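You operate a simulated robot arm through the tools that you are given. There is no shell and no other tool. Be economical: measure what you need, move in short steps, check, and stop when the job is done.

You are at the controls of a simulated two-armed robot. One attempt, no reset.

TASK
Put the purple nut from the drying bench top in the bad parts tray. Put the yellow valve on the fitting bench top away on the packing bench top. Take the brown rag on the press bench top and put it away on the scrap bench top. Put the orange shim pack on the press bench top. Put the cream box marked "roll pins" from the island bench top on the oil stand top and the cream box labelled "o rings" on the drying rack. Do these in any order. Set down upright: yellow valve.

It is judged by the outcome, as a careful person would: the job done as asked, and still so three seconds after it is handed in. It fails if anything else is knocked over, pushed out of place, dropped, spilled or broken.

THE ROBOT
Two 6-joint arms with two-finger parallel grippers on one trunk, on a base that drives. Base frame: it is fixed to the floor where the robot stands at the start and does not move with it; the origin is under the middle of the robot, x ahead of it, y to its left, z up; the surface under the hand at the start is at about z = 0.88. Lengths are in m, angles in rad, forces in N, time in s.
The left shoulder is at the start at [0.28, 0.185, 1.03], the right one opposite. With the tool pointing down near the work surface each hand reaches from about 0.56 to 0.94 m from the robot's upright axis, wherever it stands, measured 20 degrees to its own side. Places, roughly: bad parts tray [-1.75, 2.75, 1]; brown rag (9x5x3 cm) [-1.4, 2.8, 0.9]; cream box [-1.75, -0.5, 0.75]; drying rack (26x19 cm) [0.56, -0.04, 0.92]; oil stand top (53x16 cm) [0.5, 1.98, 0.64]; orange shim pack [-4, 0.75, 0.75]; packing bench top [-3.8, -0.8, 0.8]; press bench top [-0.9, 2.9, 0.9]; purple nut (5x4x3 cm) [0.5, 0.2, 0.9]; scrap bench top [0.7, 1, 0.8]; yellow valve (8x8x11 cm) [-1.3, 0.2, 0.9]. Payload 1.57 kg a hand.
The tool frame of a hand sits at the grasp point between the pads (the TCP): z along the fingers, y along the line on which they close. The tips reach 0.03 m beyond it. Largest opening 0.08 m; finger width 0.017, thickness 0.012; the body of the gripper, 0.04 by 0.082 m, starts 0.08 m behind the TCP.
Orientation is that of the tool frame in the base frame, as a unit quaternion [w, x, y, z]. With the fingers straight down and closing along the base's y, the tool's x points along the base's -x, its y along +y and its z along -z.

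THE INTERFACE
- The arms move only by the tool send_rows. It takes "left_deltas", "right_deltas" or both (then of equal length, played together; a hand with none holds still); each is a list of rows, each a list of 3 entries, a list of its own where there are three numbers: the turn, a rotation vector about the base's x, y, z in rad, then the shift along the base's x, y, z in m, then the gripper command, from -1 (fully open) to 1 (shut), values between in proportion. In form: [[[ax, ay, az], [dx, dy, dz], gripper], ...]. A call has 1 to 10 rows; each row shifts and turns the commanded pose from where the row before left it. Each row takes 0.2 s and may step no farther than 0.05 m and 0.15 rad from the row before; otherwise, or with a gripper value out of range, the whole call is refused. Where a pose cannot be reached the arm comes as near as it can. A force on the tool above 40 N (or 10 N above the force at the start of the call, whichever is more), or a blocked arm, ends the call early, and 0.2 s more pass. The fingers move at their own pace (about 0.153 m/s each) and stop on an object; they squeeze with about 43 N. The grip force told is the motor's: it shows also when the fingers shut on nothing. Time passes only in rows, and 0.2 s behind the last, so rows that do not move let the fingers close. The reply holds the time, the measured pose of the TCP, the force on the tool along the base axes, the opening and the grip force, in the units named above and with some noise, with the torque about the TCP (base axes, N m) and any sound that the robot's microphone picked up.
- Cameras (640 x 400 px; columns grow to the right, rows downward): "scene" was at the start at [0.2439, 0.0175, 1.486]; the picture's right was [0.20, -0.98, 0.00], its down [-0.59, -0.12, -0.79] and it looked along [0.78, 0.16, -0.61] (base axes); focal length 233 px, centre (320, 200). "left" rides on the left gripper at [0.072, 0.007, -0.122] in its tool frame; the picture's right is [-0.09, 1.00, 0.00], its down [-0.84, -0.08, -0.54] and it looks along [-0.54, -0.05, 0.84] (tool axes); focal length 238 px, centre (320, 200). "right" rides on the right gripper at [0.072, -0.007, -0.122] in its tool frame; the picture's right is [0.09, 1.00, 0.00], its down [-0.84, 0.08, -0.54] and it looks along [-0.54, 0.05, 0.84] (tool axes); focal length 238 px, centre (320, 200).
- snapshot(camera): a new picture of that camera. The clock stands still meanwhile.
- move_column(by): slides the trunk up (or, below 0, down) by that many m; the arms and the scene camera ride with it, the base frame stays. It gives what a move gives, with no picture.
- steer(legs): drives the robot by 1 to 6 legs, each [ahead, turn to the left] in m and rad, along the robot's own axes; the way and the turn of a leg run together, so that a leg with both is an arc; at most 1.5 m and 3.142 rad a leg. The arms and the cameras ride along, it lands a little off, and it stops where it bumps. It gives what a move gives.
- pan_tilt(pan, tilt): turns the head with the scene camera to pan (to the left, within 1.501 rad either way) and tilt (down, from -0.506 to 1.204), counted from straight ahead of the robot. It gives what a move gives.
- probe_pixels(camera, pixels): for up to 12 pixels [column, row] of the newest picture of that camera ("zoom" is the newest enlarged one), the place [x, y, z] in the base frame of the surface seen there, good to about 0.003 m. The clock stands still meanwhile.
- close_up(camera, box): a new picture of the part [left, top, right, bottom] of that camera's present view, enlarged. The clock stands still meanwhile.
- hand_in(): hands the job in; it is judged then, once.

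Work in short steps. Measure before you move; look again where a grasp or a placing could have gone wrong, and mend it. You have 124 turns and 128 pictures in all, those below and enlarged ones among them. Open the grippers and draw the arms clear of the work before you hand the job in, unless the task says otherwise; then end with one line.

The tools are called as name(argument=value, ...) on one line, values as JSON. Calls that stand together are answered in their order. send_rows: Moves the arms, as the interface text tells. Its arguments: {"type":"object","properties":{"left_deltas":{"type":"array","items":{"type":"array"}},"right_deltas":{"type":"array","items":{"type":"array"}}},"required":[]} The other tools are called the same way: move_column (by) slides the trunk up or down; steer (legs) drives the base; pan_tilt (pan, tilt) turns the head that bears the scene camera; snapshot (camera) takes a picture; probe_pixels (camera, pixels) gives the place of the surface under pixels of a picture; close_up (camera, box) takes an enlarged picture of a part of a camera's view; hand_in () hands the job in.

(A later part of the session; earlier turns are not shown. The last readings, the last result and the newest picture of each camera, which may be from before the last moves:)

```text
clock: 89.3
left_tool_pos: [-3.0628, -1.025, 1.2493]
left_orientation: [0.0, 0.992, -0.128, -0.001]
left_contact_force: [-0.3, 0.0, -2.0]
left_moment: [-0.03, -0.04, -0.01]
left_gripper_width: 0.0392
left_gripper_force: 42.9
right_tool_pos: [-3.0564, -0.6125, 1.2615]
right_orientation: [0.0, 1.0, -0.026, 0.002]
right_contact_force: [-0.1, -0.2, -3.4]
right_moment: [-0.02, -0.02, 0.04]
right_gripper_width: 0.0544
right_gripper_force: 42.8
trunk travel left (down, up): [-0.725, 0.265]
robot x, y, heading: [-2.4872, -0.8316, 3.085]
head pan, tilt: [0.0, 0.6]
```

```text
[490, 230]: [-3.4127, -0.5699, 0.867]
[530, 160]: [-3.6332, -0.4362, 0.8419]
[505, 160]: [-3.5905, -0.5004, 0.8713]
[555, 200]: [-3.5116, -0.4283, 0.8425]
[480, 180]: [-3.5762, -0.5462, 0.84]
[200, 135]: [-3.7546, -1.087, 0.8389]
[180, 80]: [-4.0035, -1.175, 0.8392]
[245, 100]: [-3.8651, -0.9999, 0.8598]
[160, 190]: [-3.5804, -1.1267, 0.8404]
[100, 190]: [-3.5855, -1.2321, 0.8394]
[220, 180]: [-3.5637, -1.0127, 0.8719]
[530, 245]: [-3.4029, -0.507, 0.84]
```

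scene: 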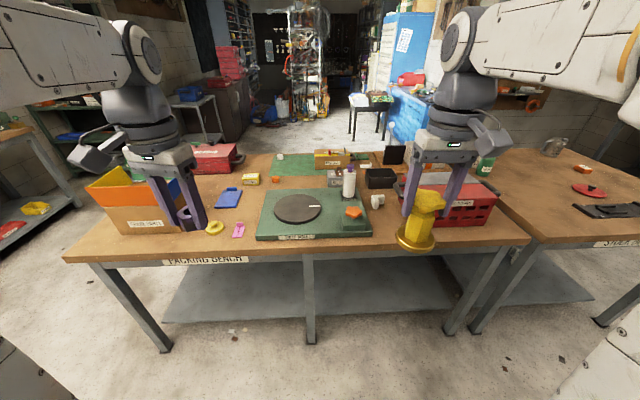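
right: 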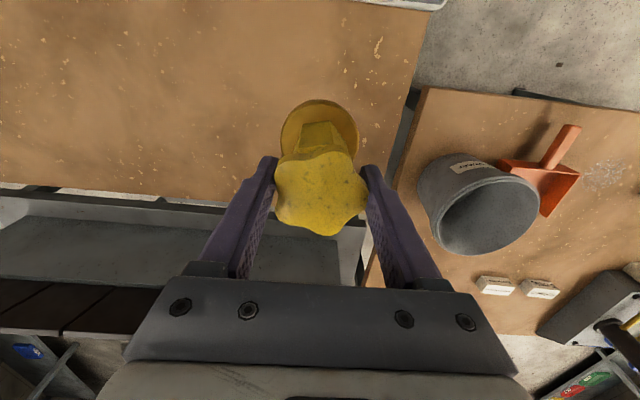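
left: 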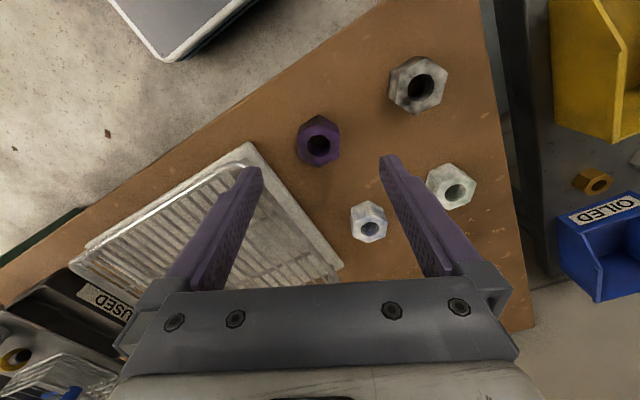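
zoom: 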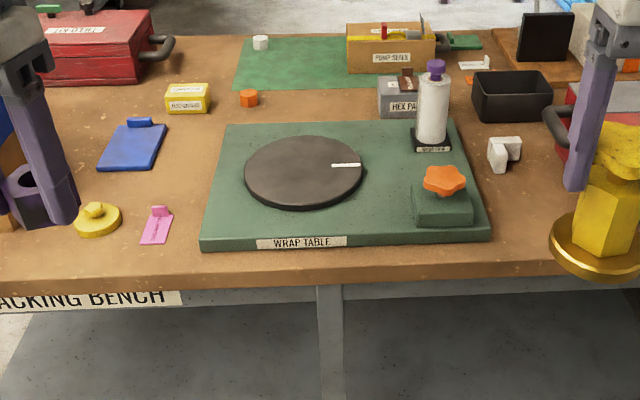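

The gap between board (edge y≈-0.545) and crate at about (-3.475,-0.455) suits. I drive ahead 0.35 and check with the right camera.

steer(legs=[[0.35, 0.05]])

snapshot(camera="right")

snapshot(camera="scene")

```text
clock: 91.5
left_tool_pos: [-3.4036, -1.0405, 1.2498]
left_orientation: [0.0, 0.995, -0.104, -0.001]
left_contact_force: [0.7, 0.0, -2.2]
left_moment: [0.04, 0.0, -0.01]
left_gripper_width: 0.0393
left_gripper_force: 42.9
right_tool_pos: [-3.4144, -0.6255, 1.2628]
right_orientation: [0.0, 1.0, -0.004, 0.001]
right_contact_force: [0.5, 0.3, -3.3]
right_moment: [0.04, -0.02, -0.01]
right_gripper_width: 0.0544
right_gripper_force: 43.3
trunk travel left (down, up): [-0.725, 0.265]
robot x, y, heading: [-2.8407, -0.8193, 3.134]
head pan, tilt: [0.0, 0.6]
```

```text
99 pictures are left
```

right: 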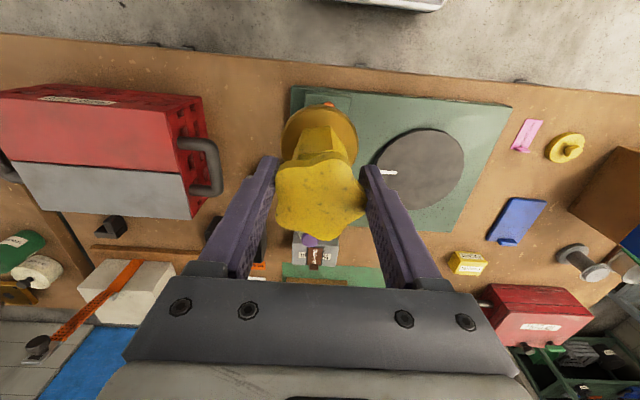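

```text
98 pictures are left
```

scene: 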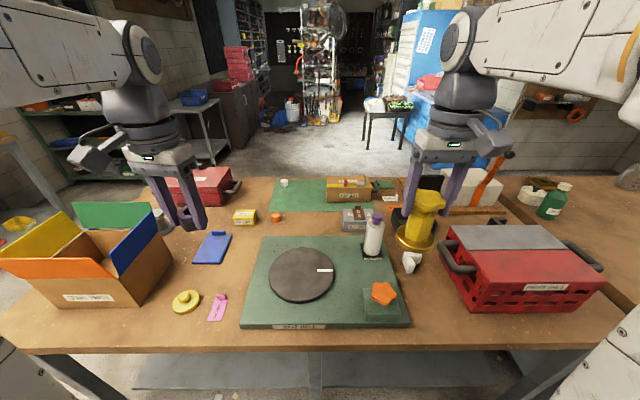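

The gap shows at scene (425,295). I probe its borders.

probe_pixels(camera="scene", pixels=[[425, 295], [408, 320], [400, 285], [460, 300], [447, 250], [470, 275], [410, 262], [425, 335], [450, 320], [445, 290], [195, 220], [255, 225]])

probe_pixels(camera="right", pixels=[[285, 92], [205, 100], [250, 100], [235, 150], [215, 150], [250, 130]])

```text
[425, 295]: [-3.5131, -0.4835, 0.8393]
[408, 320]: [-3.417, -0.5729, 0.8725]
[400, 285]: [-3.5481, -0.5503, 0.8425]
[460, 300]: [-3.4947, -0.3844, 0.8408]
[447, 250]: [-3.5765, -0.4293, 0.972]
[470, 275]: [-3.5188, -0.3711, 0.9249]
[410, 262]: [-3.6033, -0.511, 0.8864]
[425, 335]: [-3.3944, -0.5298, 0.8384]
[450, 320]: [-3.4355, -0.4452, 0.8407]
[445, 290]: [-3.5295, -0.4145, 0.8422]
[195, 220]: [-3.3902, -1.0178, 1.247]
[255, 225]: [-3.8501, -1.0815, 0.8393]
```

```text
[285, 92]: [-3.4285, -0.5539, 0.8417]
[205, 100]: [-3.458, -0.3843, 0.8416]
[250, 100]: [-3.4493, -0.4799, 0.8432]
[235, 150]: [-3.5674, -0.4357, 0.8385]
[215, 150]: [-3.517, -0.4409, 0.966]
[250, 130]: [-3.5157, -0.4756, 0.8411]
```

Crate handle reaches y≈-0.43 for x<-3.50; I aim for (-3.44,-0.47). Move sideways and down to 2 cm above.

send_rows(right_deltas=[[[0, 0, 0], [-0.006, 0.039, -0.01], 1], [[0, 0, 0], [-0.007, 0.039, -0.02], 1], [[0, 0, 0], [-0.007, 0.039, -0.03], 1], [[0, 0, 0], [-0.006, 0.038, -0.03], 1], [[0, 0, 0], [0, 0, -0.045], 1], [[0, 0, 0], [0, 0, -0.045], 1], [[0, 0, 0], [0, 0, -0.045], 1], [[0, 0, 0], [0, 0, -0.045], 1], [[0, 0, 0], [0, 0, -0.04], 1]])

snapshot(camera="right")

snapshot(camera="scene")

```text
clock: 93.5
left_tool_pos: [-3.4028, -1.0394, 1.249]
left_orientation: [0.0, 0.994, -0.105, 0.0]
left_contact_force: [-0.2, 0.5, -2.6]
left_moment: [-0.01, -0.02, 0.02]
left_gripper_width: 0.0395
left_gripper_force: 43.4
right_tool_pos: [-3.4383, -0.4719, 0.9487]
right_orientation: [0.0, 1.0, -0.005, 0.0]
right_contact_force: [0.2, 0.3, -3.4]
right_moment: [-0.01, -0.07, -0.03]
right_gripper_width: 0.0545
right_gripper_force: 42.9
trunk travel left (down, up): [-0.725, 0.265]
robot x, y, heading: [-2.8387, -0.8196, 3.129]
head pan, tilt: [0.0, 0.6]
```

```text
97 pictures are left
```

right: 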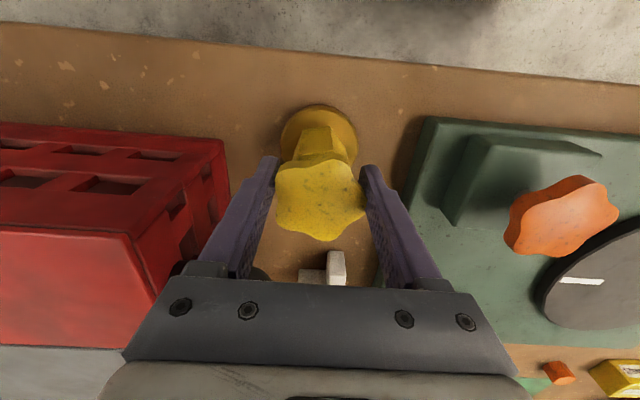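

```text
96 pictures are left
```

scene: 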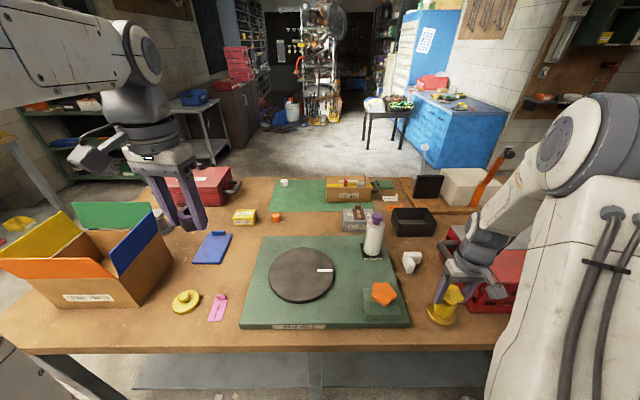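

Clear all around. Lower to contact, open, and rise.

send_rows(right_deltas=[[[0, 0, 0], [0, 0, -0.007], 1], [[0, 0, 0], [0, 0, -0.006], 1], [[0, 0, 0], [0, 0, 0], 1]])

```text
clock: 94.3
left_tool_pos: [-3.4027, -1.0402, 1.2489]
left_orientation: [0.0, 0.994, -0.105, 0.0]
left_contact_force: [0.2, -0.5, -2.1]
left_moment: [-0.01, -0.01, -0.05]
left_gripper_width: 0.0393
left_gripper_force: 43.0
right_tool_pos: [-3.439, -0.4707, 0.9375]
right_orientation: [-0.001, 1.0, -0.005, 0.001]
right_contact_force: [-0.4, 0.6, -3.0]
right_moment: [-0.01, -0.05, 0.0]
right_gripper_width: 0.0543
right_gripper_force: 42.7
trunk travel left (down, up): [-0.725, 0.265]
robot x, y, heading: [-2.8389, -0.8151, 3.128]
head pan, tilt: [0.0, 0.6]
```

No contact yet (−3 N is its weight). 3–4 mm more.

send_rows(right_deltas=[[[0, 0, 0], [0, 0, -0.0025], 1], [[0, 0, 0], [0, 0, -0.0015], 1]])

```text
clock: 94.9
left_tool_pos: [-3.4018, -1.0409, 1.2494]
left_orientation: [0.001, 0.995, -0.104, -0.001]
left_contact_force: [0.0, 0.4, -1.8]
left_moment: [-0.05, -0.05, 0.03]
left_gripper_width: 0.0395
left_gripper_force: 42.9
right_tool_pos: [-3.4392, -0.4718, 0.9339]
right_orientation: [0.001, 1.0, -0.005, 0.0]
right_contact_force: [1.0, -0.1, 5.2]
right_moment: [-0.09, -0.32, 0.05]
right_gripper_width: 0.0544
right_gripper_force: 42.7
trunk travel left (down, up): [-0.725, 0.265]
robot x, y, heading: [-2.8388, -0.8212, 3.136]
head pan, tilt: [0.0, 0.6]
```

Contact (+5 N). I open and rise straight up.

send_rows(right_deltas=[[[0, 0, 0], [0, 0, 0], 0.6], [[0, 0, 0], [0, 0, 0], 0], [[0, 0, 0], [0, 0, 0], -1], [[0, 0, 0], [0, 0, 0], -1], [[0, 0, 0], [0, 0, 0.03], -1], [[0, 0, 0], [0, 0, 0.045], -1], [[0, 0, 0], [0, 0, 0.045], -1], [[0, 0, 0], [0, 0, 0.045], -1], [[0, 0, 0], [0, 0, 0.045], -1], [[0, 0, 0], [0, 0, 0.045], -1]])

snapshot(camera="right")

```text
clock: 97.1
left_tool_pos: [-3.4024, -1.0397, 1.2502]
left_orientation: [0.001, 0.995, -0.104, 0.0]
left_contact_force: [-0.4, -0.6, -2.8]
left_moment: [-0.03, -0.04, 0.02]
left_gripper_width: 0.0393
left_gripper_force: 42.8
right_tool_pos: [-3.4368, -0.4744, 1.1926]
right_orientation: [0.0, 1.0, -0.004, 0.001]
right_contact_force: [0.1, -0.1, -0.1]
right_moment: [-0.01, 0.02, 0.02]
right_gripper_width: 0.0799
right_gripper_force: 0.0
trunk travel left (down, up): [-0.725, 0.265]
robot x, y, heading: [-2.8407, -0.8128, 3.131]
head pan, tilt: [0.0, 0.6]
```

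```text
95 pictures are left
```

right: 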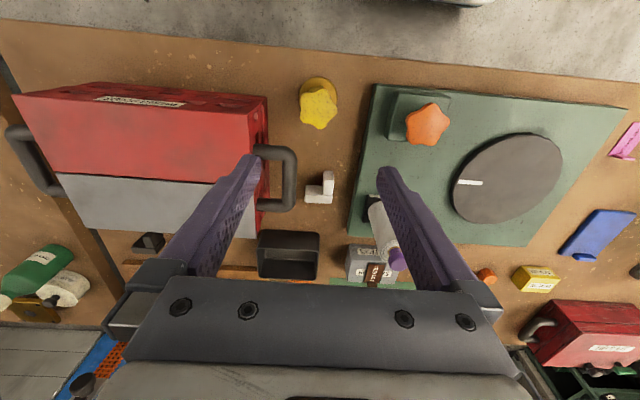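

The valve stands upright at (318,105), alone. Next: back off, drive to the stock bench front for the shim pack at (-3.90,0.82).

steer(legs=[[-0.25, 0], [0, -1.565], [1.42, 0], [0, 1.571]])

pan_tilt(pan=-0.1, tilt=0.5)

snapshot(camera="scene")

```text
clock: 113.2
left_tool_pos: [-3.1514, 0.3227, 1.25]
left_orientation: [0.0, 0.997, -0.082, 0.001]
left_contact_force: [0.1, 1.3, -1.7]
left_moment: [-0.02, -0.04, 0.01]
left_gripper_width: 0.0392
left_gripper_force: 42.6
right_tool_pos: [-3.2132, 0.8871, 1.1903]
right_orientation: [0.0, 1.0, 0.02, 0.001]
right_contact_force: [-0.1, -0.1, -0.2]
right_moment: [0.01, 0.04, 0.01]
right_gripper_width: 0.0801
right_gripper_force: 0.1
trunk travel left (down, up): [-0.725, 0.265]
robot x, y, heading: [-2.6007, 0.5716, -3.108]
head pan, tilt: [0.0, 0.6]
```

```text
clock: 113.8
left_tool_pos: [-3.1512, 0.3229, 1.2498]
left_orientation: [0.0, 0.997, -0.082, -0.001]
left_contact_force: [0.2, 0.1, -2.2]
left_moment: [0.0, -0.03, 0.0]
left_gripper_width: 0.0391
left_gripper_force: 43.2
right_tool_pos: [-3.2127, 0.8866, 1.1907]
right_orientation: [0.0, 1.0, 0.019, 0.0]
right_contact_force: [-0.4, -0.7, 0.3]
right_moment: [-0.02, 0.0, -0.03]
right_gripper_width: 0.0801
right_gripper_force: 0.0
trunk travel left (down, up): [-0.725, 0.265]
robot x, y, heading: [-2.5991, 0.5744, -3.106]
head pan, tilt: [-0.099, 0.499]
```

```text
94 pictures are left
```

scene: 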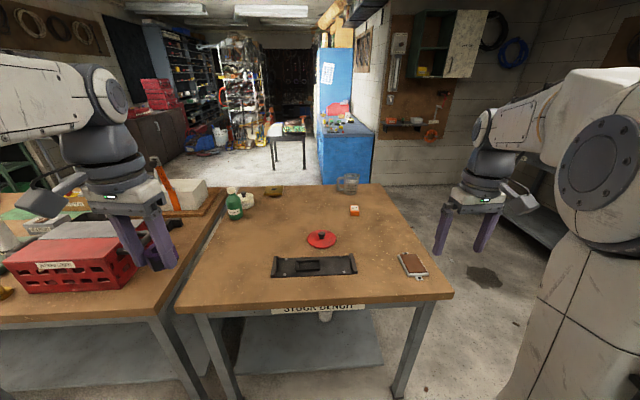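

Shim pack at (354,210). I zoom and probe it, plus the space at the bench's end.

close_up(camera="scene", box=[314, 185, 394, 235])

probe_pixels(camera="scene", pixels=[[354, 207], [354, 212], [485, 275], [420, 205], [528, 190], [530, 240], [452, 292], [384, 185], [215, 310], [480, 190]])

```text
8.00 times, centred on (354, 210) of scene
```

zoom: 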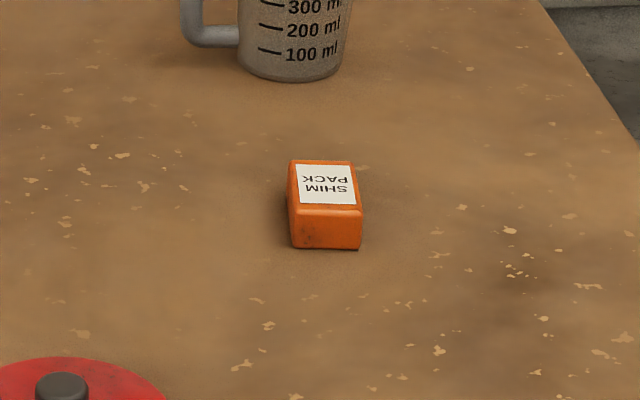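

```text
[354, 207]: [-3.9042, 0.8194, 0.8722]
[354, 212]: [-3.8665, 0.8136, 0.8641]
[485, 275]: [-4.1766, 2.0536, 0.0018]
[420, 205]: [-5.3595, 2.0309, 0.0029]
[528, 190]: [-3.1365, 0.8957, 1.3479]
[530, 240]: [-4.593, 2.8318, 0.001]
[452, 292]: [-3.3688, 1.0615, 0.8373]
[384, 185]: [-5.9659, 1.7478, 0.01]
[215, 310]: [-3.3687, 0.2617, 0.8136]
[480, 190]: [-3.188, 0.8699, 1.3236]
```

"SHIM PACK" confirmed at (-3.89,0.818). It's too deep from the front; I go around to the bench's end and face -y.

steer(legs=[[0, -1.58], [1.08, 0], [0, 1.571], [1.1, 0], [0, 1.571]])

snapshot(camera="right")

```text
clock: 135.9
left_tool_pos: [-3.5102, 1.102, 1.2489]
left_orientation: [-0.001, 0.783, 0.622, 0.0]
left_contact_force: [-0.2, 0.5, -2.1]
left_moment: [0.02, 0.01, 0.01]
left_gripper_width: 0.0393
left_gripper_force: 43.4
right_tool_pos: [-4.0772, 1.0769, 1.1924]
right_orientation: [0.0, 0.717, 0.697, 0.0]
right_contact_force: [0.2, 0.2, -0.3]
right_moment: [-0.03, -0.01, 0.01]
right_gripper_width: 0.0798
right_gripper_force: 0.0
trunk travel left (down, up): [-0.725, 0.265]
robot x, y, heading: [-3.7197, 1.6703, -1.603]
head pan, tilt: [-0.099, 0.499]
```

```text
92 pictures are left
```

right: 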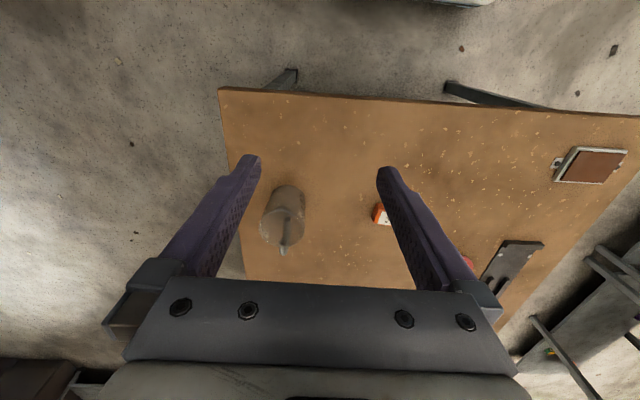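

Shim at right-cam (383,214). I move the right hand above it to z≈1.05 and look.

send_rows(right_deltas=[[[0, 0, 0], [0.0267, -0.035, -0.01], -1], [[0, 0, 0], [0.0267, -0.035, -0.01], -1], [[0, 0, 0], [0.0267, -0.035, -0.01], -1], [[0, 0, 0], [0.0267, -0.035, -0.02], -1], [[0, 0, 0], [0.0267, -0.035, -0.02], -1], [[0, 0, 0], [0.0267, -0.035, -0.02], -1], [[0, 0, 0], [0.0267, -0.035, -0.02], -1], [[0, 0, 0.0], [0, -0.014, -0.03], -1]])

close_up(camera="right", box=[240, 80, 400, 180])

probe_pixels(camera="zoom", pixels=[[320, 200], [290, 180], [350, 180], [290, 230], [350, 230], [320, 150], [320, 280]])

```text
clock: 137.7
left_tool_pos: [-3.511, 1.1016, 1.2508]
left_orientation: [0.001, 0.784, 0.621, 0.001]
left_contact_force: [0.1, 0.0, -2.5]
left_moment: [0.04, -0.02, -0.03]
left_gripper_width: 0.0396
left_gripper_force: 43.3
right_tool_pos: [-3.8903, 0.8189, 1.0523]
right_orientation: [0.0, 0.718, 0.697, 0.0]
right_contact_force: [0.5, 0.6, -0.7]
right_moment: [0.0, 0.03, 0.02]
right_gripper_width: 0.0801
right_gripper_force: 0.1
trunk travel left (down, up): [-0.725, 0.265]
robot x, y, heading: [-3.7195, 1.6707, -1.604]
head pan, tilt: [-0.099, 0.499]
```

```text
4.00 times, centred on (320, 130) of right
```

zoom: 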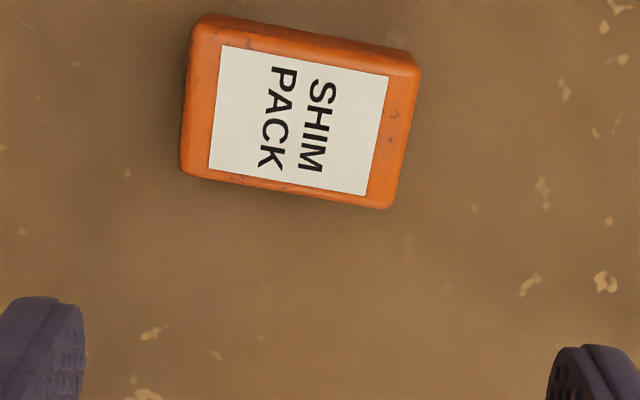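

```text
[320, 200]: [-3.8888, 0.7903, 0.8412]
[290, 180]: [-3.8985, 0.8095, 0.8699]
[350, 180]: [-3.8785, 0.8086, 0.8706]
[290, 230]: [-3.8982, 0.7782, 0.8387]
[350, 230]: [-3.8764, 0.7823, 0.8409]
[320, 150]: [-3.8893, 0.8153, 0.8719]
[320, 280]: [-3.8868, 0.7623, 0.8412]
```

The pack is about 70×50 mm, long axis 12° off x, centre (-3.896,0.824). I turn the hand +1.39 rad to grip the short side.

send_rows(right_deltas=[[[0, 0, 0.139], [-0.006, 0.005, 0], -1], [[0, 0, 0.139], [0, 0, 0], -1], [[0, 0, 0.139], [0, 0, 0], -1], [[0, 0, 0.139], [0, 0, 0], -1], [[0, 0, 0.139], [0, 0, 0], -1], [[0, 0, 0.139], [0, 0, 0], -1], [[0, 0, 0.139], [0, 0, 0], -1], [[0, 0, 0.139], [0, 0, 0], -1], [[0, 0, 0.139], [0, 0, 0], -1], [[0, 0, 0.139], [0, 0, 0], -1]])

snapshot(camera="right")

```text
clock: 139.9
left_tool_pos: [-3.5107, 1.1021, 1.25]
left_orientation: [0.0, 0.784, 0.621, 0.0]
left_contact_force: [-0.2, 0.6, -1.7]
left_moment: [0.04, -0.01, 0.01]
left_gripper_width: 0.0392
left_gripper_force: 42.8
right_tool_pos: [-3.8965, 0.8257, 1.0516]
right_orientation: [0.001, 0.104, 0.995, 0.0]
right_contact_force: [-1.0, 0.6, -0.5]
right_moment: [0.03, 0.0, -0.04]
right_gripper_width: 0.0801
right_gripper_force: 0.0
trunk travel left (down, up): [-0.725, 0.265]
robot x, y, heading: [-3.7229, 1.6675, -1.597]
head pan, tilt: [-0.099, 0.499]
```

```text
90 pictures are left
```

right: 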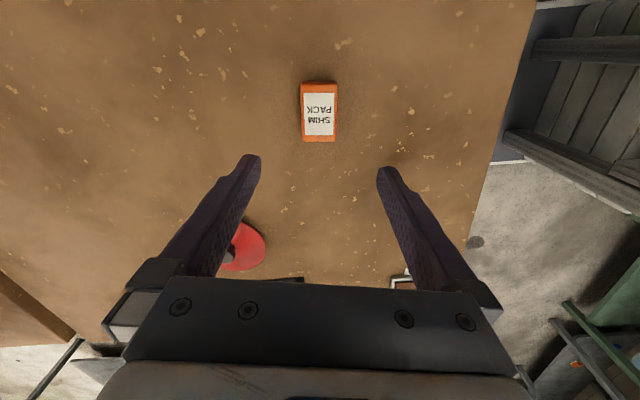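

Aligned and centred at column 319. Descend to TCP z 0.877 and close.

send_rows(right_deltas=[[[0, 0, 0], [0, 0, -0.045], -1], [[0, 0, 0], [0, 0, -0.045], -1], [[0, 0, 0], [0, 0, -0.045], -1], [[0, 0, 0], [0, 0, -0.03], -1], [[0, 0, 0], [0, 0, -0.01], -1], [[0, 0, 0], [0, 0, 0], 1], [[0, 0, 0], [0, 0, 0], 1], [[0, 0, 0], [0, 0, 0], 1]])

snapshot(camera="right")

```text
clock: 141.7
left_tool_pos: [-3.5109, 1.1028, 1.2485]
left_orientation: [0.0, 0.783, 0.622, 0.0]
left_contact_force: [0.1, -0.5, -1.7]
left_moment: [0.03, -0.01, -0.04]
left_gripper_width: 0.0392
left_gripper_force: 42.5
right_tool_pos: [-3.8976, 0.8267, 0.8761]
right_orientation: [-0.001, 0.106, 0.994, 0.0]
right_contact_force: [-0.7, -0.7, -0.3]
right_moment: [-0.05, 0.03, -0.01]
right_gripper_width: 0.0444
right_gripper_force: 42.8
trunk travel left (down, up): [-0.725, 0.265]
robot x, y, heading: [-3.7265, 1.6681, -1.599]
head pan, tilt: [-0.099, 0.499]
```

```text
89 pictures are left
```

right: 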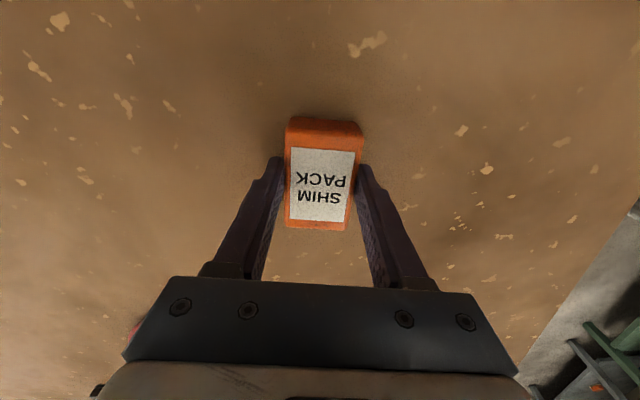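

Held at 44 mm. Lift and draw back.

send_rows(right_deltas=[[[0, 0, 0], [0, 0, 0.02], 1], [[0, 0, 0], [0, 0, 0.045], 1], [[0, 0, 0], [0, 0.01, 0.045], 1], [[0, 0, 0], [0, 0.02, 0.04], 1], [[0, 0, 0], [0, 0.02, 0.04], 1], [[0, 0, 0], [0, 0.02, 0.04], 1], [[0, 0, 0], [0, 0.02, 0.04], 1], [[0, 0, 0], [0, 0.03, 0.035], 1], [[0, 0, 0], [0, 0.03, 0.03], 1], [[0, 0, 0], [0, 0.04, 0.02], 1]])

steer(legs=[[0, 1.59]])

pan_tilt(pan=0.0, tilt=0.4)

snapshot(camera="scene")

```text
clock: 143.9
left_tool_pos: [-3.5113, 1.1012, 1.2483]
left_orientation: [0.0, 0.784, 0.621, 0.001]
left_contact_force: [0.6, -0.2, -1.4]
left_moment: [0.05, 0.0, 0.02]
left_gripper_width: 0.0393
left_gripper_force: 43.2
right_tool_pos: [-3.8972, 1.0117, 1.2334]
right_orientation: [-0.001, 0.106, 0.994, -0.001]
right_contact_force: [0.6, -0.5, -3.0]
right_moment: [0.0, 0.03, -0.05]
right_gripper_width: 0.0442
right_gripper_force: 42.7
trunk travel left (down, up): [-0.725, 0.265]
robot x, y, heading: [-3.7199, 1.6675, -1.602]
head pan, tilt: [-0.099, 0.499]
```

```text
clock: 148.2
left_tool_pos: [-3.1591, 1.891, 1.2497]
left_orientation: [0.0, 0.106, 0.994, 0.0]
left_contact_force: [0.5, -0.4, -1.4]
left_moment: [0.01, 0.02, 0.02]
left_gripper_width: 0.0393
left_gripper_force: 43.2
right_tool_pos: [-3.0606, 1.5084, 1.2334]
right_orientation: [0.0, -0.636, 0.772, 0.0]
right_contact_force: [0.1, -0.1, -3.2]
right_moment: [0.0, -0.02, 0.0]
right_gripper_width: 0.0446
right_gripper_force: 43.3
trunk travel left (down, up): [-0.725, 0.265]
robot x, y, heading: [-3.7199, 1.6692, -0.01]
head pan, tilt: [-0.099, 0.499]
```

```text
clock: 148.9
left_tool_pos: [-3.1589, 1.8923, 1.2496]
left_orientation: [0.0, 0.105, 0.994, 0.0]
left_contact_force: [0.2, -0.1, -1.8]
left_moment: [0.03, 0.02, 0.02]
left_gripper_width: 0.0393
left_gripper_force: 43.0
right_tool_pos: [-3.0604, 1.5086, 1.2336]
right_orientation: [-0.001, -0.637, 0.771, -0.001]
right_contact_force: [-0.1, -0.7, -2.1]
right_moment: [-0.04, 0.03, -0.01]
right_gripper_width: 0.0447
right_gripper_force: 42.9
trunk travel left (down, up): [-0.725, 0.265]
robot x, y, heading: [-3.7185, 1.6696, -0.012]
head pan, tilt: [0.0, 0.4]
```

```text
88 pictures are left
```

scene: 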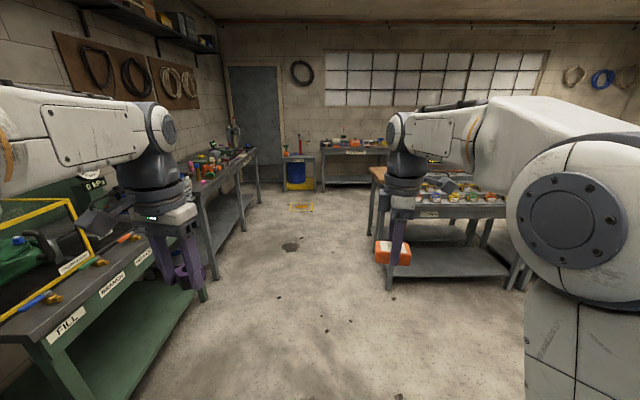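

The aisle is clear. I drive 2.15 m back along +x and turn to face the press bench.

steer(legs=[[1.1, 0.02], [1.05, 0], [0, 1.565]])

pan_tilt(pan=0.0, tilt=0.6)

snapshot(camera="scene")

```text
clock: 163.5
left_tool_pos: [-1.7607, 2.2114, 1.2495]
left_orientation: [-0.001, -0.625, 0.781, 0.0]
left_contact_force: [0.4, -0.2, -2.1]
left_moment: [-0.03, 0.0, 0.01]
left_gripper_width: 0.0395
left_gripper_force: 42.9
right_tool_pos: [-1.3752, 2.3034, 1.2332]
right_orientation: [0.0, 0.995, -0.101, 0.0]
right_contact_force: [-0.3, -1.0, -2.3]
right_moment: [-0.04, -0.01, -0.02]
right_gripper_width: 0.0446
right_gripper_force: 43.0
trunk travel left (down, up): [-0.725, 0.265]
robot x, y, heading: [-1.5467, 1.6472, 1.545]
head pan, tilt: [0.0, 0.4]
```

```text
clock: 164.2
left_tool_pos: [-1.7613, 2.2099, 1.2494]
left_orientation: [-0.001, -0.625, 0.781, -0.001]
left_contact_force: [0.2, -0.5, -1.7]
left_moment: [-0.03, -0.02, -0.03]
left_gripper_width: 0.0392
left_gripper_force: 42.7
right_tool_pos: [-1.3749, 2.3038, 1.2336]
right_orientation: [0.0, 0.995, -0.1, 0.001]
right_contact_force: [0.0, 0.3, -2.3]
right_moment: [-0.01, -0.03, 0.04]
right_gripper_width: 0.0443
right_gripper_force: 42.7
trunk travel left (down, up): [-0.725, 0.265]
robot x, y, heading: [-1.5456, 1.648, 1.548]
head pan, tilt: [0.0, 0.6]
```

```text
87 pictures are left
```

scene: 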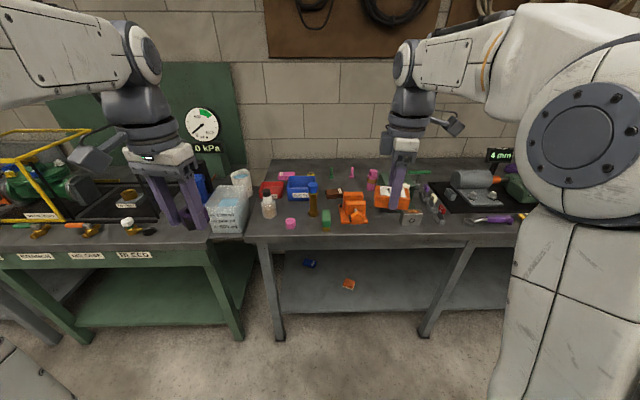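

Now I zoom to find the bad parts tray, the brown rag and free space.

close_up(camera="scene", box=[200, 140, 456, 300])

probe_pixels(camera="zoom", pixels=[[335, 130], [250, 120], [180, 125], [340, 215], [400, 230], [270, 225], [420, 230], [120, 240], [170, 170], [340, 170]])

snapshot(camera="right")

snapshot(camera="left")

```text
2.50 times, centred on (328, 220) of scene
```

zoom: 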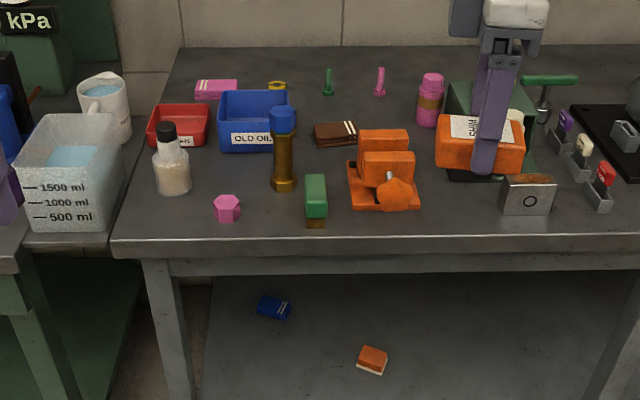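

```text
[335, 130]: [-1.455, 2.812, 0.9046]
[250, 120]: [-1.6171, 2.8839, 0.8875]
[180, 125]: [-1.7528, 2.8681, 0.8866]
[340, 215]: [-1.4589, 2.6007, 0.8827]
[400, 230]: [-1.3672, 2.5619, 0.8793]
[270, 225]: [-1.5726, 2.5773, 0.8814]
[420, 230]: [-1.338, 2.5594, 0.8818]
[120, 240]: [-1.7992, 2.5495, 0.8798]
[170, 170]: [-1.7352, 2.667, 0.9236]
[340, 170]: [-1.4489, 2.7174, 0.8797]
```

```text
85 pictures are left
```

right: 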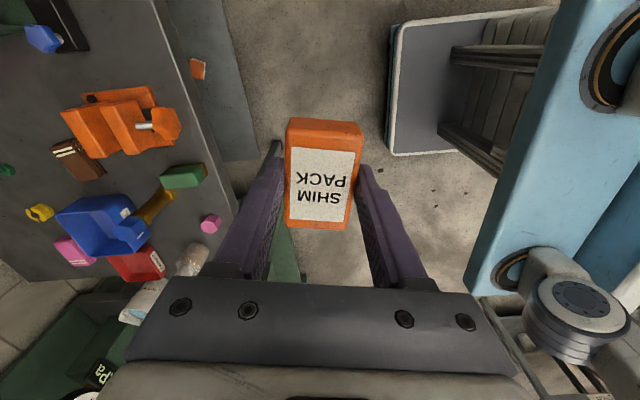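

```text
84 pictures are left
```

left: 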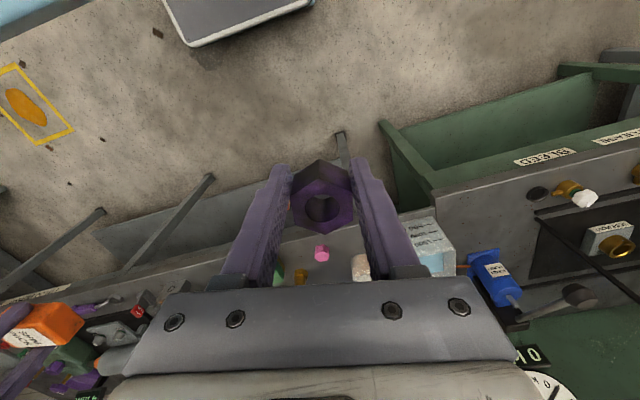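

The red tray at zoom (180,125) has a label ending "...TS"; I zoom to confirm it, and the rag.

close_up(camera="scene", box=[250, 165, 350, 228])

probe_pixels(camera="zoom", pixels=[[70, 130], [110, 130], [80, 95], [150, 130], [55, 115], [60, 170], [115, 150], [490, 125], [540, 110], [480, 150], [560, 140], [520, 140]])

```text
6.35 times, centred on (300, 196) of scene
```

zoom: 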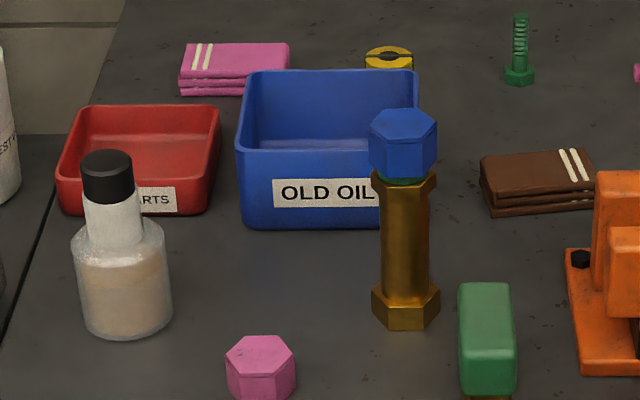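

```text
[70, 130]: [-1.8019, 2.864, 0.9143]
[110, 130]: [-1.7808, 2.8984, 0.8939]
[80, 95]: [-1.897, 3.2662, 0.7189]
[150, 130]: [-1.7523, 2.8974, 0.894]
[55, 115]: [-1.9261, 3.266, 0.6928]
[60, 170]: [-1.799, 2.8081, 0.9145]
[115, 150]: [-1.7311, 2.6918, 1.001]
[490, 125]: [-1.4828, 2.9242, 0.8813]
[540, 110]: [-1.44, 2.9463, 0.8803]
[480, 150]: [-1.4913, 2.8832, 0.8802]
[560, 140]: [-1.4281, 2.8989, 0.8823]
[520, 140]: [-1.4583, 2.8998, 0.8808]
```

It's the red "…PARTS" tray, interior about x -1.79..-1.67, y 2.81..2.92, rim 0.915. I drive forward 0.36.

steer(legs=[[0.36, 0.02]])

snapshot(camera="left")

snapshot(camera="scene")

```text
clock: 166.5
left_tool_pos: [-1.7697, 2.563, 1.2493]
left_orientation: [-0.001, -0.633, 0.774, 0.0]
left_contact_force: [0.3, -0.5, -1.5]
left_moment: [-0.04, 0.01, -0.02]
left_gripper_width: 0.0391
left_gripper_force: 43.2
right_tool_pos: [-1.3862, 2.6645, 1.2327]
right_orientation: [0.0, 0.996, -0.09, 0.0]
right_contact_force: [0.0, 0.3, -1.6]
right_moment: [0.04, 0.03, 0.02]
right_gripper_width: 0.0445
right_gripper_force: 43.1
trunk travel left (down, up): [-0.725, 0.265]
robot x, y, heading: [-1.5385, 2.0004, 1.572]
head pan, tilt: [0.0, 0.6]
```

```text
82 pictures are left
```

left: 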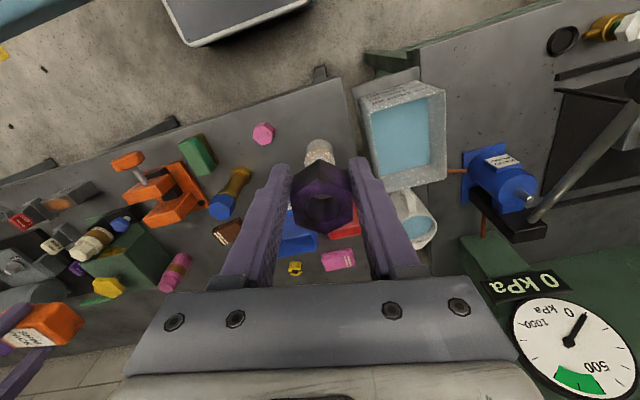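

```text
81 pictures are left
```

scene: 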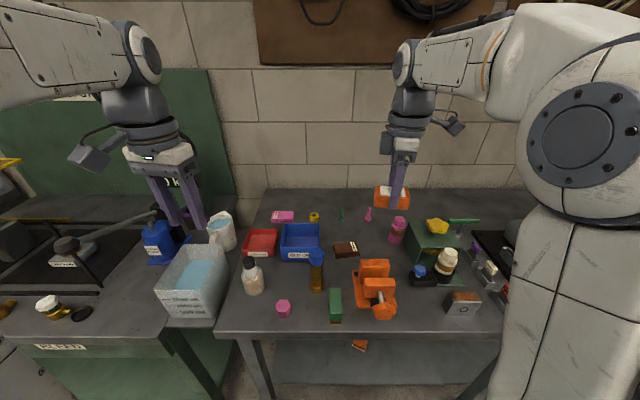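

I probe tray, mug and bottle for clearances.

probe_pixels(camera="scene", pixels=[[247, 234], [277, 232], [262, 243], [243, 252], [272, 256], [262, 236], [235, 240], [222, 218], [249, 262], [302, 228], [345, 247], [335, 250]])

close_up(camera="scene", box=[200, 190, 400, 315])

```text
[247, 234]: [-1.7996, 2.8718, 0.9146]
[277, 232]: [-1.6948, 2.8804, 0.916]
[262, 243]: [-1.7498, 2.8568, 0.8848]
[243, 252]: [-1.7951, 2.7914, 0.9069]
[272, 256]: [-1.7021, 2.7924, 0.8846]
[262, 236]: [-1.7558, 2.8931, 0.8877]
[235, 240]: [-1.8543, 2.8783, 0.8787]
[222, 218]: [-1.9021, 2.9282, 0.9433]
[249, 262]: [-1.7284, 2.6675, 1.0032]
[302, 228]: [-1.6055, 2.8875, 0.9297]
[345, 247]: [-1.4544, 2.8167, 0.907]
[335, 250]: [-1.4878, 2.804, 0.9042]
```

```text
3.20 times, centred on (300, 252) of scene
```

zoom: 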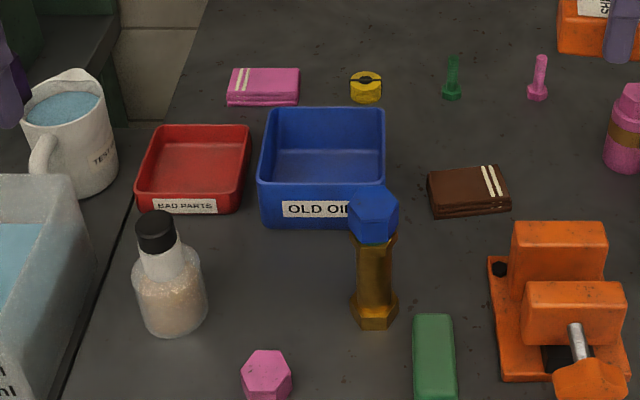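

"BAD PARTS" confirmed; centre (-1.745,2.845), floor 0.885. I move the nut over it at z≈1.1 and look.

send_rows(left_deltas=[[[0, 0, 0.03], [0.0035, 0.0403, -0.01], 1], [[0, 0, 0.03], [0.0035, 0.0403, -0.01], 1], [[0, 0, 0.03], [0.0035, 0.0403, -0.01], 1], [[0, 0, 0.03], [0.0035, 0.0403, -0.02], 1], [[0, 0, 0.03], [0.0035, 0.0403, -0.02], 1], [[0, 0, 0.03], [0.0035, 0.0403, -0.02], 1], [[0, 0, 0.02], [0.0035, 0.0403, -0.02], 1], [[0, 0, 0], [0, 0, -0.04], 1]])

snapshot(camera="left")

close_up(camera="scene", box=[180, 150, 340, 250])

```text
clock: 168.3
left_tool_pos: [-1.7463, 2.8462, 1.0983]
left_orientation: [0.0, 0.708, -0.706, 0.001]
left_contact_force: [0.6, -0.3, -1.9]
left_moment: [-0.07, 0.0, 0.02]
left_gripper_width: 0.0392
left_gripper_force: 42.8
right_tool_pos: [-1.3862, 2.6654, 1.2335]
right_orientation: [0.0, 0.996, -0.089, 0.001]
right_contact_force: [0.4, 0.3, -2.0]
right_moment: [-0.02, -0.03, 0.01]
right_gripper_width: 0.0444
right_gripper_force: 42.9
trunk travel left (down, up): [-0.725, 0.265]
robot x, y, heading: [-1.5421, 2.0049, 1.567]
head pan, tilt: [0.0, 0.6]
```

```text
79 pictures are left
```

left: 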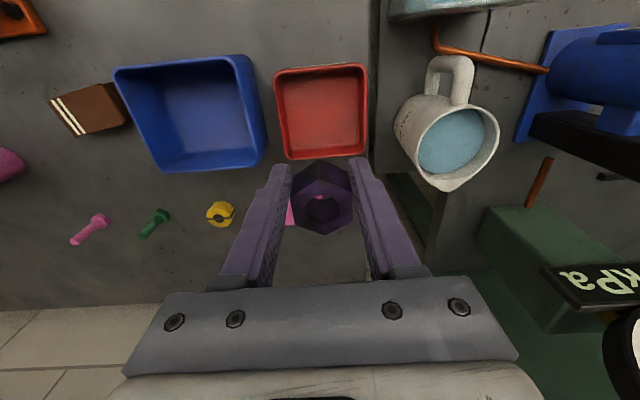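

```text
4.00 times, centred on (260, 200) of scene
```

zoom: 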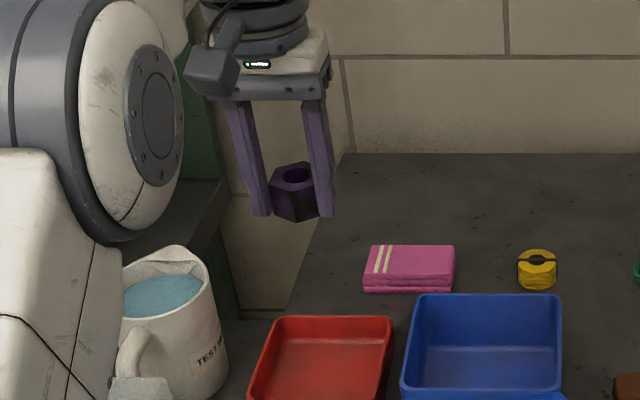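

Lined up over the tray. I go down to about 0.93.

send_rows(left_deltas=[[[0, 0, 0], [0, 0, -0.04], 1], [[0, 0, 0], [0, 0, -0.04], 1], [[0, 0, 0], [0, 0, -0.04], 1], [[0, 0, 0], [0, 0, -0.04], 1]])

snapshot(camera="left")

close_up(camera="scene", box=[160, 150, 340, 290])

```text
clock: 169.3
left_tool_pos: [-1.7441, 2.8462, 0.9393]
left_orientation: [0.0, 0.707, -0.707, 0.0]
left_contact_force: [1.0, -0.4, -2.3]
left_moment: [-0.03, 0.03, -0.01]
left_gripper_width: 0.0397
left_gripper_force: 43.1
right_tool_pos: [-1.3854, 2.6652, 1.233]
right_orientation: [0.0, 0.996, -0.089, 0.001]
right_contact_force: [0.4, -0.6, -2.6]
right_moment: [0.03, -0.01, 0.01]
right_gripper_width: 0.0444
right_gripper_force: 42.9
trunk travel left (down, up): [-0.725, 0.265]
robot x, y, heading: [-1.5453, 2.004, 1.572]
head pan, tilt: [0.0, 0.6]
```

```text
77 pictures are left
```

left: 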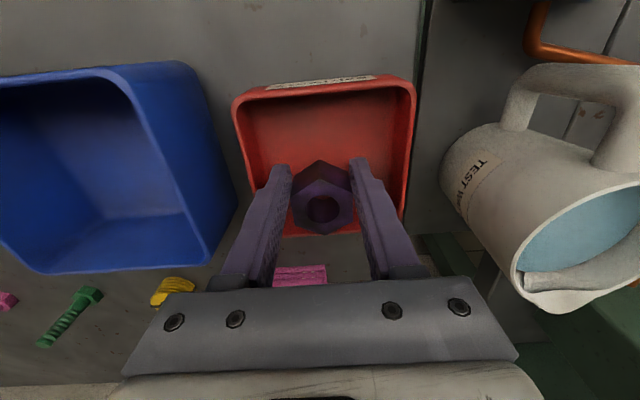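

```text
2.86 times, centred on (250, 220) of scene
```

zoom: 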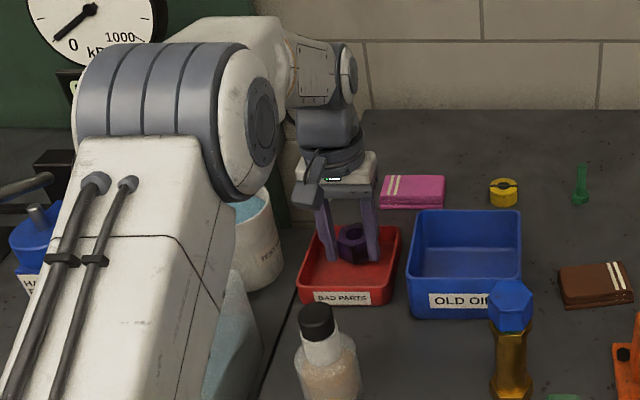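

Nut is inside the tray walls. I lower the last 16 mm, shift 6 mm toward me, open part-way and rise.

send_rows(left_deltas=[[[0, 0, 0], [0, -0.006, -0.008], 1], [[0, 0, 0], [0, 0, -0.008], 1], [[0, 0, 0], [0, 0, 0], 0], [[0, 0, 0], [0, 0, 0], -0.35], [[0, 0, 0], [0, 0, 0], -0.35], [[0, 0, 0], [0, 0, 0.03], -0.35], [[0, 0, 0], [0, 0, 0.045], -0.35], [[0, 0, 0], [0, 0, 0.045], -0.35], [[0, 0, 0], [0, 0, 0.045], -1], [[0, 0, 0], [0, 0, 0.045], -1]])

snapshot(camera="left")

```text
clock: 171.5
left_tool_pos: [-1.7433, 2.8421, 1.132]
left_orientation: [-0.001, -0.706, 0.708, -0.001]
left_contact_force: [-0.2, 0.5, 0.9]
left_moment: [-0.04, -0.01, -0.03]
left_gripper_width: 0.0799
left_gripper_force: 0.0
right_tool_pos: [-1.3852, 2.6652, 1.234]
right_orientation: [0.0, 0.996, -0.09, 0.0]
right_contact_force: [0.4, 0.7, -2.4]
right_moment: [-0.01, 0.01, 0.02]
right_gripper_width: 0.0444
right_gripper_force: 43.5
trunk travel left (down, up): [-0.725, 0.265]
robot x, y, heading: [-1.5386, 2.0069, 1.572]
head pan, tilt: [0.0, 0.6]
```

```text
75 pictures are left
```

left: 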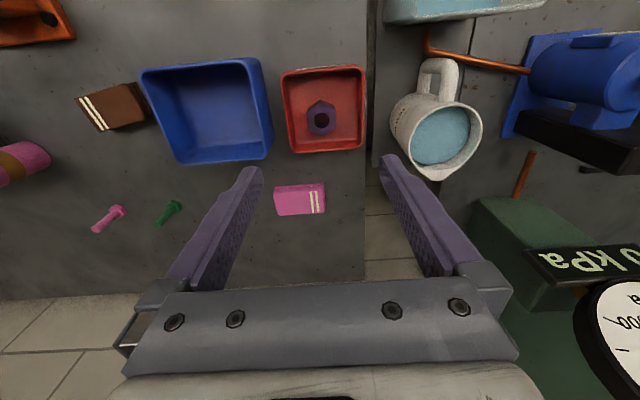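

The nut sits in the red tray. I raise the left hand and turn the robot right 0.35 rad, which brings the left hand near the rag.

send_rows(left_deltas=[[[0, 0, 0], [0, 0, 0.04], -1], [[0, 0, 0], [0, 0, 0.04], -1]])

steer(legs=[[0, -0.35]])

snapshot(camera="left")

snapshot(camera="scene")

```text
clock: 172.1
left_tool_pos: [-1.7411, 2.8251, 1.2053]
left_orientation: [0.0, 0.707, -0.707, 0.0]
left_contact_force: [0.4, -0.9, 0.9]
left_moment: [0.0, 0.0, 0.0]
left_gripper_width: 0.0801
left_gripper_force: 0.1
left hand out of reach, approached as far as the arm can: row 2
right_tool_pos: [-1.3858, 2.665, 1.2348]
right_orientation: [0.0, 0.996, -0.09, 0.0]
right_contact_force: [-0.5, 0.1, -1.9]
right_moment: [-0.03, 0.01, 0.02]
right_gripper_width: 0.0446
right_gripper_force: 42.7
trunk travel left (down, up): [-0.725, 0.265]
robot x, y, heading: [-1.5412, 1.998, 1.568]
head pan, tilt: [0.0, 0.6]
```

```text
clock: 173.6
left_tool_pos: [-1.4489, 2.8449, 1.2045]
left_orientation: [-0.001, -0.573, 0.819, 0.0]
left_contact_force: [-0.9, 0.3, -0.4]
left_moment: [0.01, -0.03, -0.01]
left_gripper_width: 0.0802
left_gripper_force: 0.0
right_tool_pos: [-1.1683, 2.5728, 1.2343]
right_orientation: [0.0, 0.965, -0.261, 0.001]
right_contact_force: [-0.2, 0.8, -1.8]
right_moment: [-0.01, -0.02, 0.0]
right_gripper_width: 0.0444
right_gripper_force: 42.7
trunk travel left (down, up): [-0.725, 0.265]
robot x, y, heading: [-1.5398, 1.9997, 1.22]
head pan, tilt: [0.0, 0.6]
```

```text
74 pictures are left
```

left: 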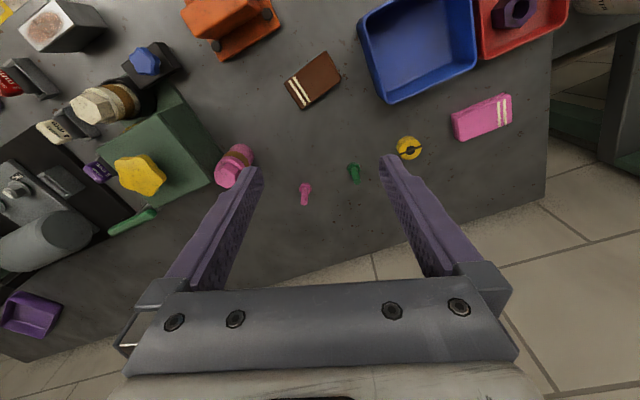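

```text
73 pictures are left
```

scene: 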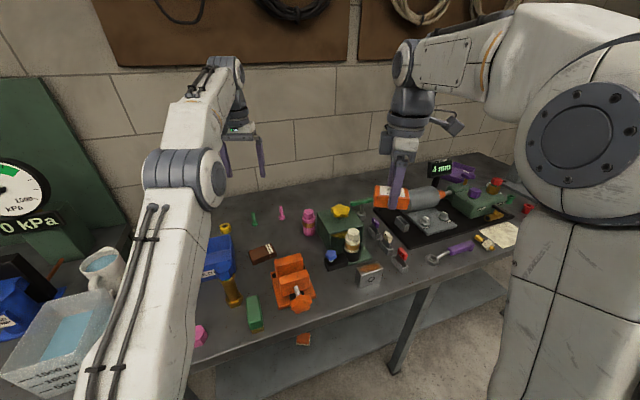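

Rag at left-cam (313,80). I zoom and probe it.

close_up(camera="left", box=[233, 30, 393, 130])

probe_pixels(camera="zoom", pixels=[[320, 200], [365, 110], [215, 235], [415, 170], [275, 290], [290, 170], [350, 220]])

```text
4.00 times, centred on (313, 80) of left
```

zoom: 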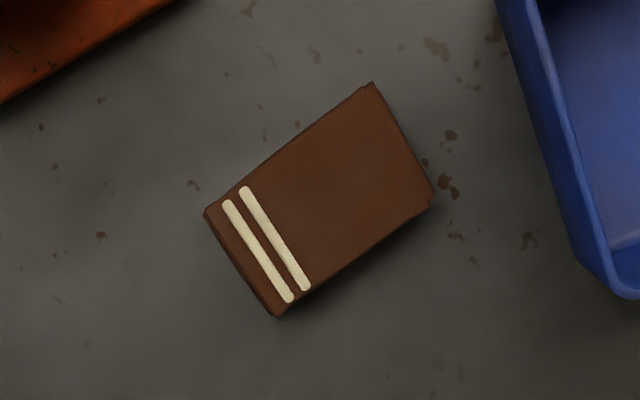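

```text
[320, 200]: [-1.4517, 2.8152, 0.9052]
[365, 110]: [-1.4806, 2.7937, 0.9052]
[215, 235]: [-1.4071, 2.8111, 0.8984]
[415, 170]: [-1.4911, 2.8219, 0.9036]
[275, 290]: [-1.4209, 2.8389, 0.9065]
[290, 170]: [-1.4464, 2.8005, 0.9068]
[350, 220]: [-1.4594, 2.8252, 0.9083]
```

Rag centre (-1.451,2.816), long axis 13.5° from x, top 0.906. I turn the left hand -0.986 rad and descend to z 1.0.

send_rows(left_deltas=[[[0, 0, -0.123], [0, -0.004, -0.01], -1], [[0, 0, -0.123], [0, -0.004, -0.02], -1], [[0, 0, -0.123], [0, -0.004, -0.02], -1], [[0, 0, -0.123], [0, -0.004, -0.03], -1], [[0, 0, -0.123], [0, -0.004, -0.03], -1], [[0, 0, -0.123], [0, -0.004, -0.03], -1], [[0, 0, -0.124], [0, -0.004, -0.03], -1], [[0, 0, -0.124], [-0.002, -0.001, -0.03], -1]])

snapshot(camera="left")

```text
clock: 175.4
left_tool_pos: [-1.4486, 2.8158, 1.0045]
left_orientation: [0.0, -0.117, 0.993, 0.0]
left_contact_force: [1.0, 0.3, -0.1]
left_moment: [0.03, -0.01, 0.0]
left_gripper_width: 0.0799
left_gripper_force: 0.1
right_tool_pos: [-1.1683, 2.5714, 1.2331]
right_orientation: [0.0, 0.965, -0.261, 0.0]
right_contact_force: [0.4, -0.4, -2.8]
right_moment: [0.03, 0.01, -0.03]
right_gripper_width: 0.0444
right_gripper_force: 43.1
trunk travel left (down, up): [-0.725, 0.265]
robot x, y, heading: [-1.5371, 2.0033, 1.214]
head pan, tilt: [0.0, 0.6]
```

```text
71 pictures are left
```

left: 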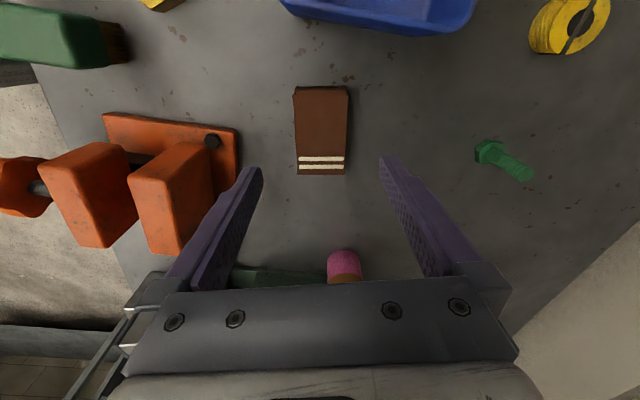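

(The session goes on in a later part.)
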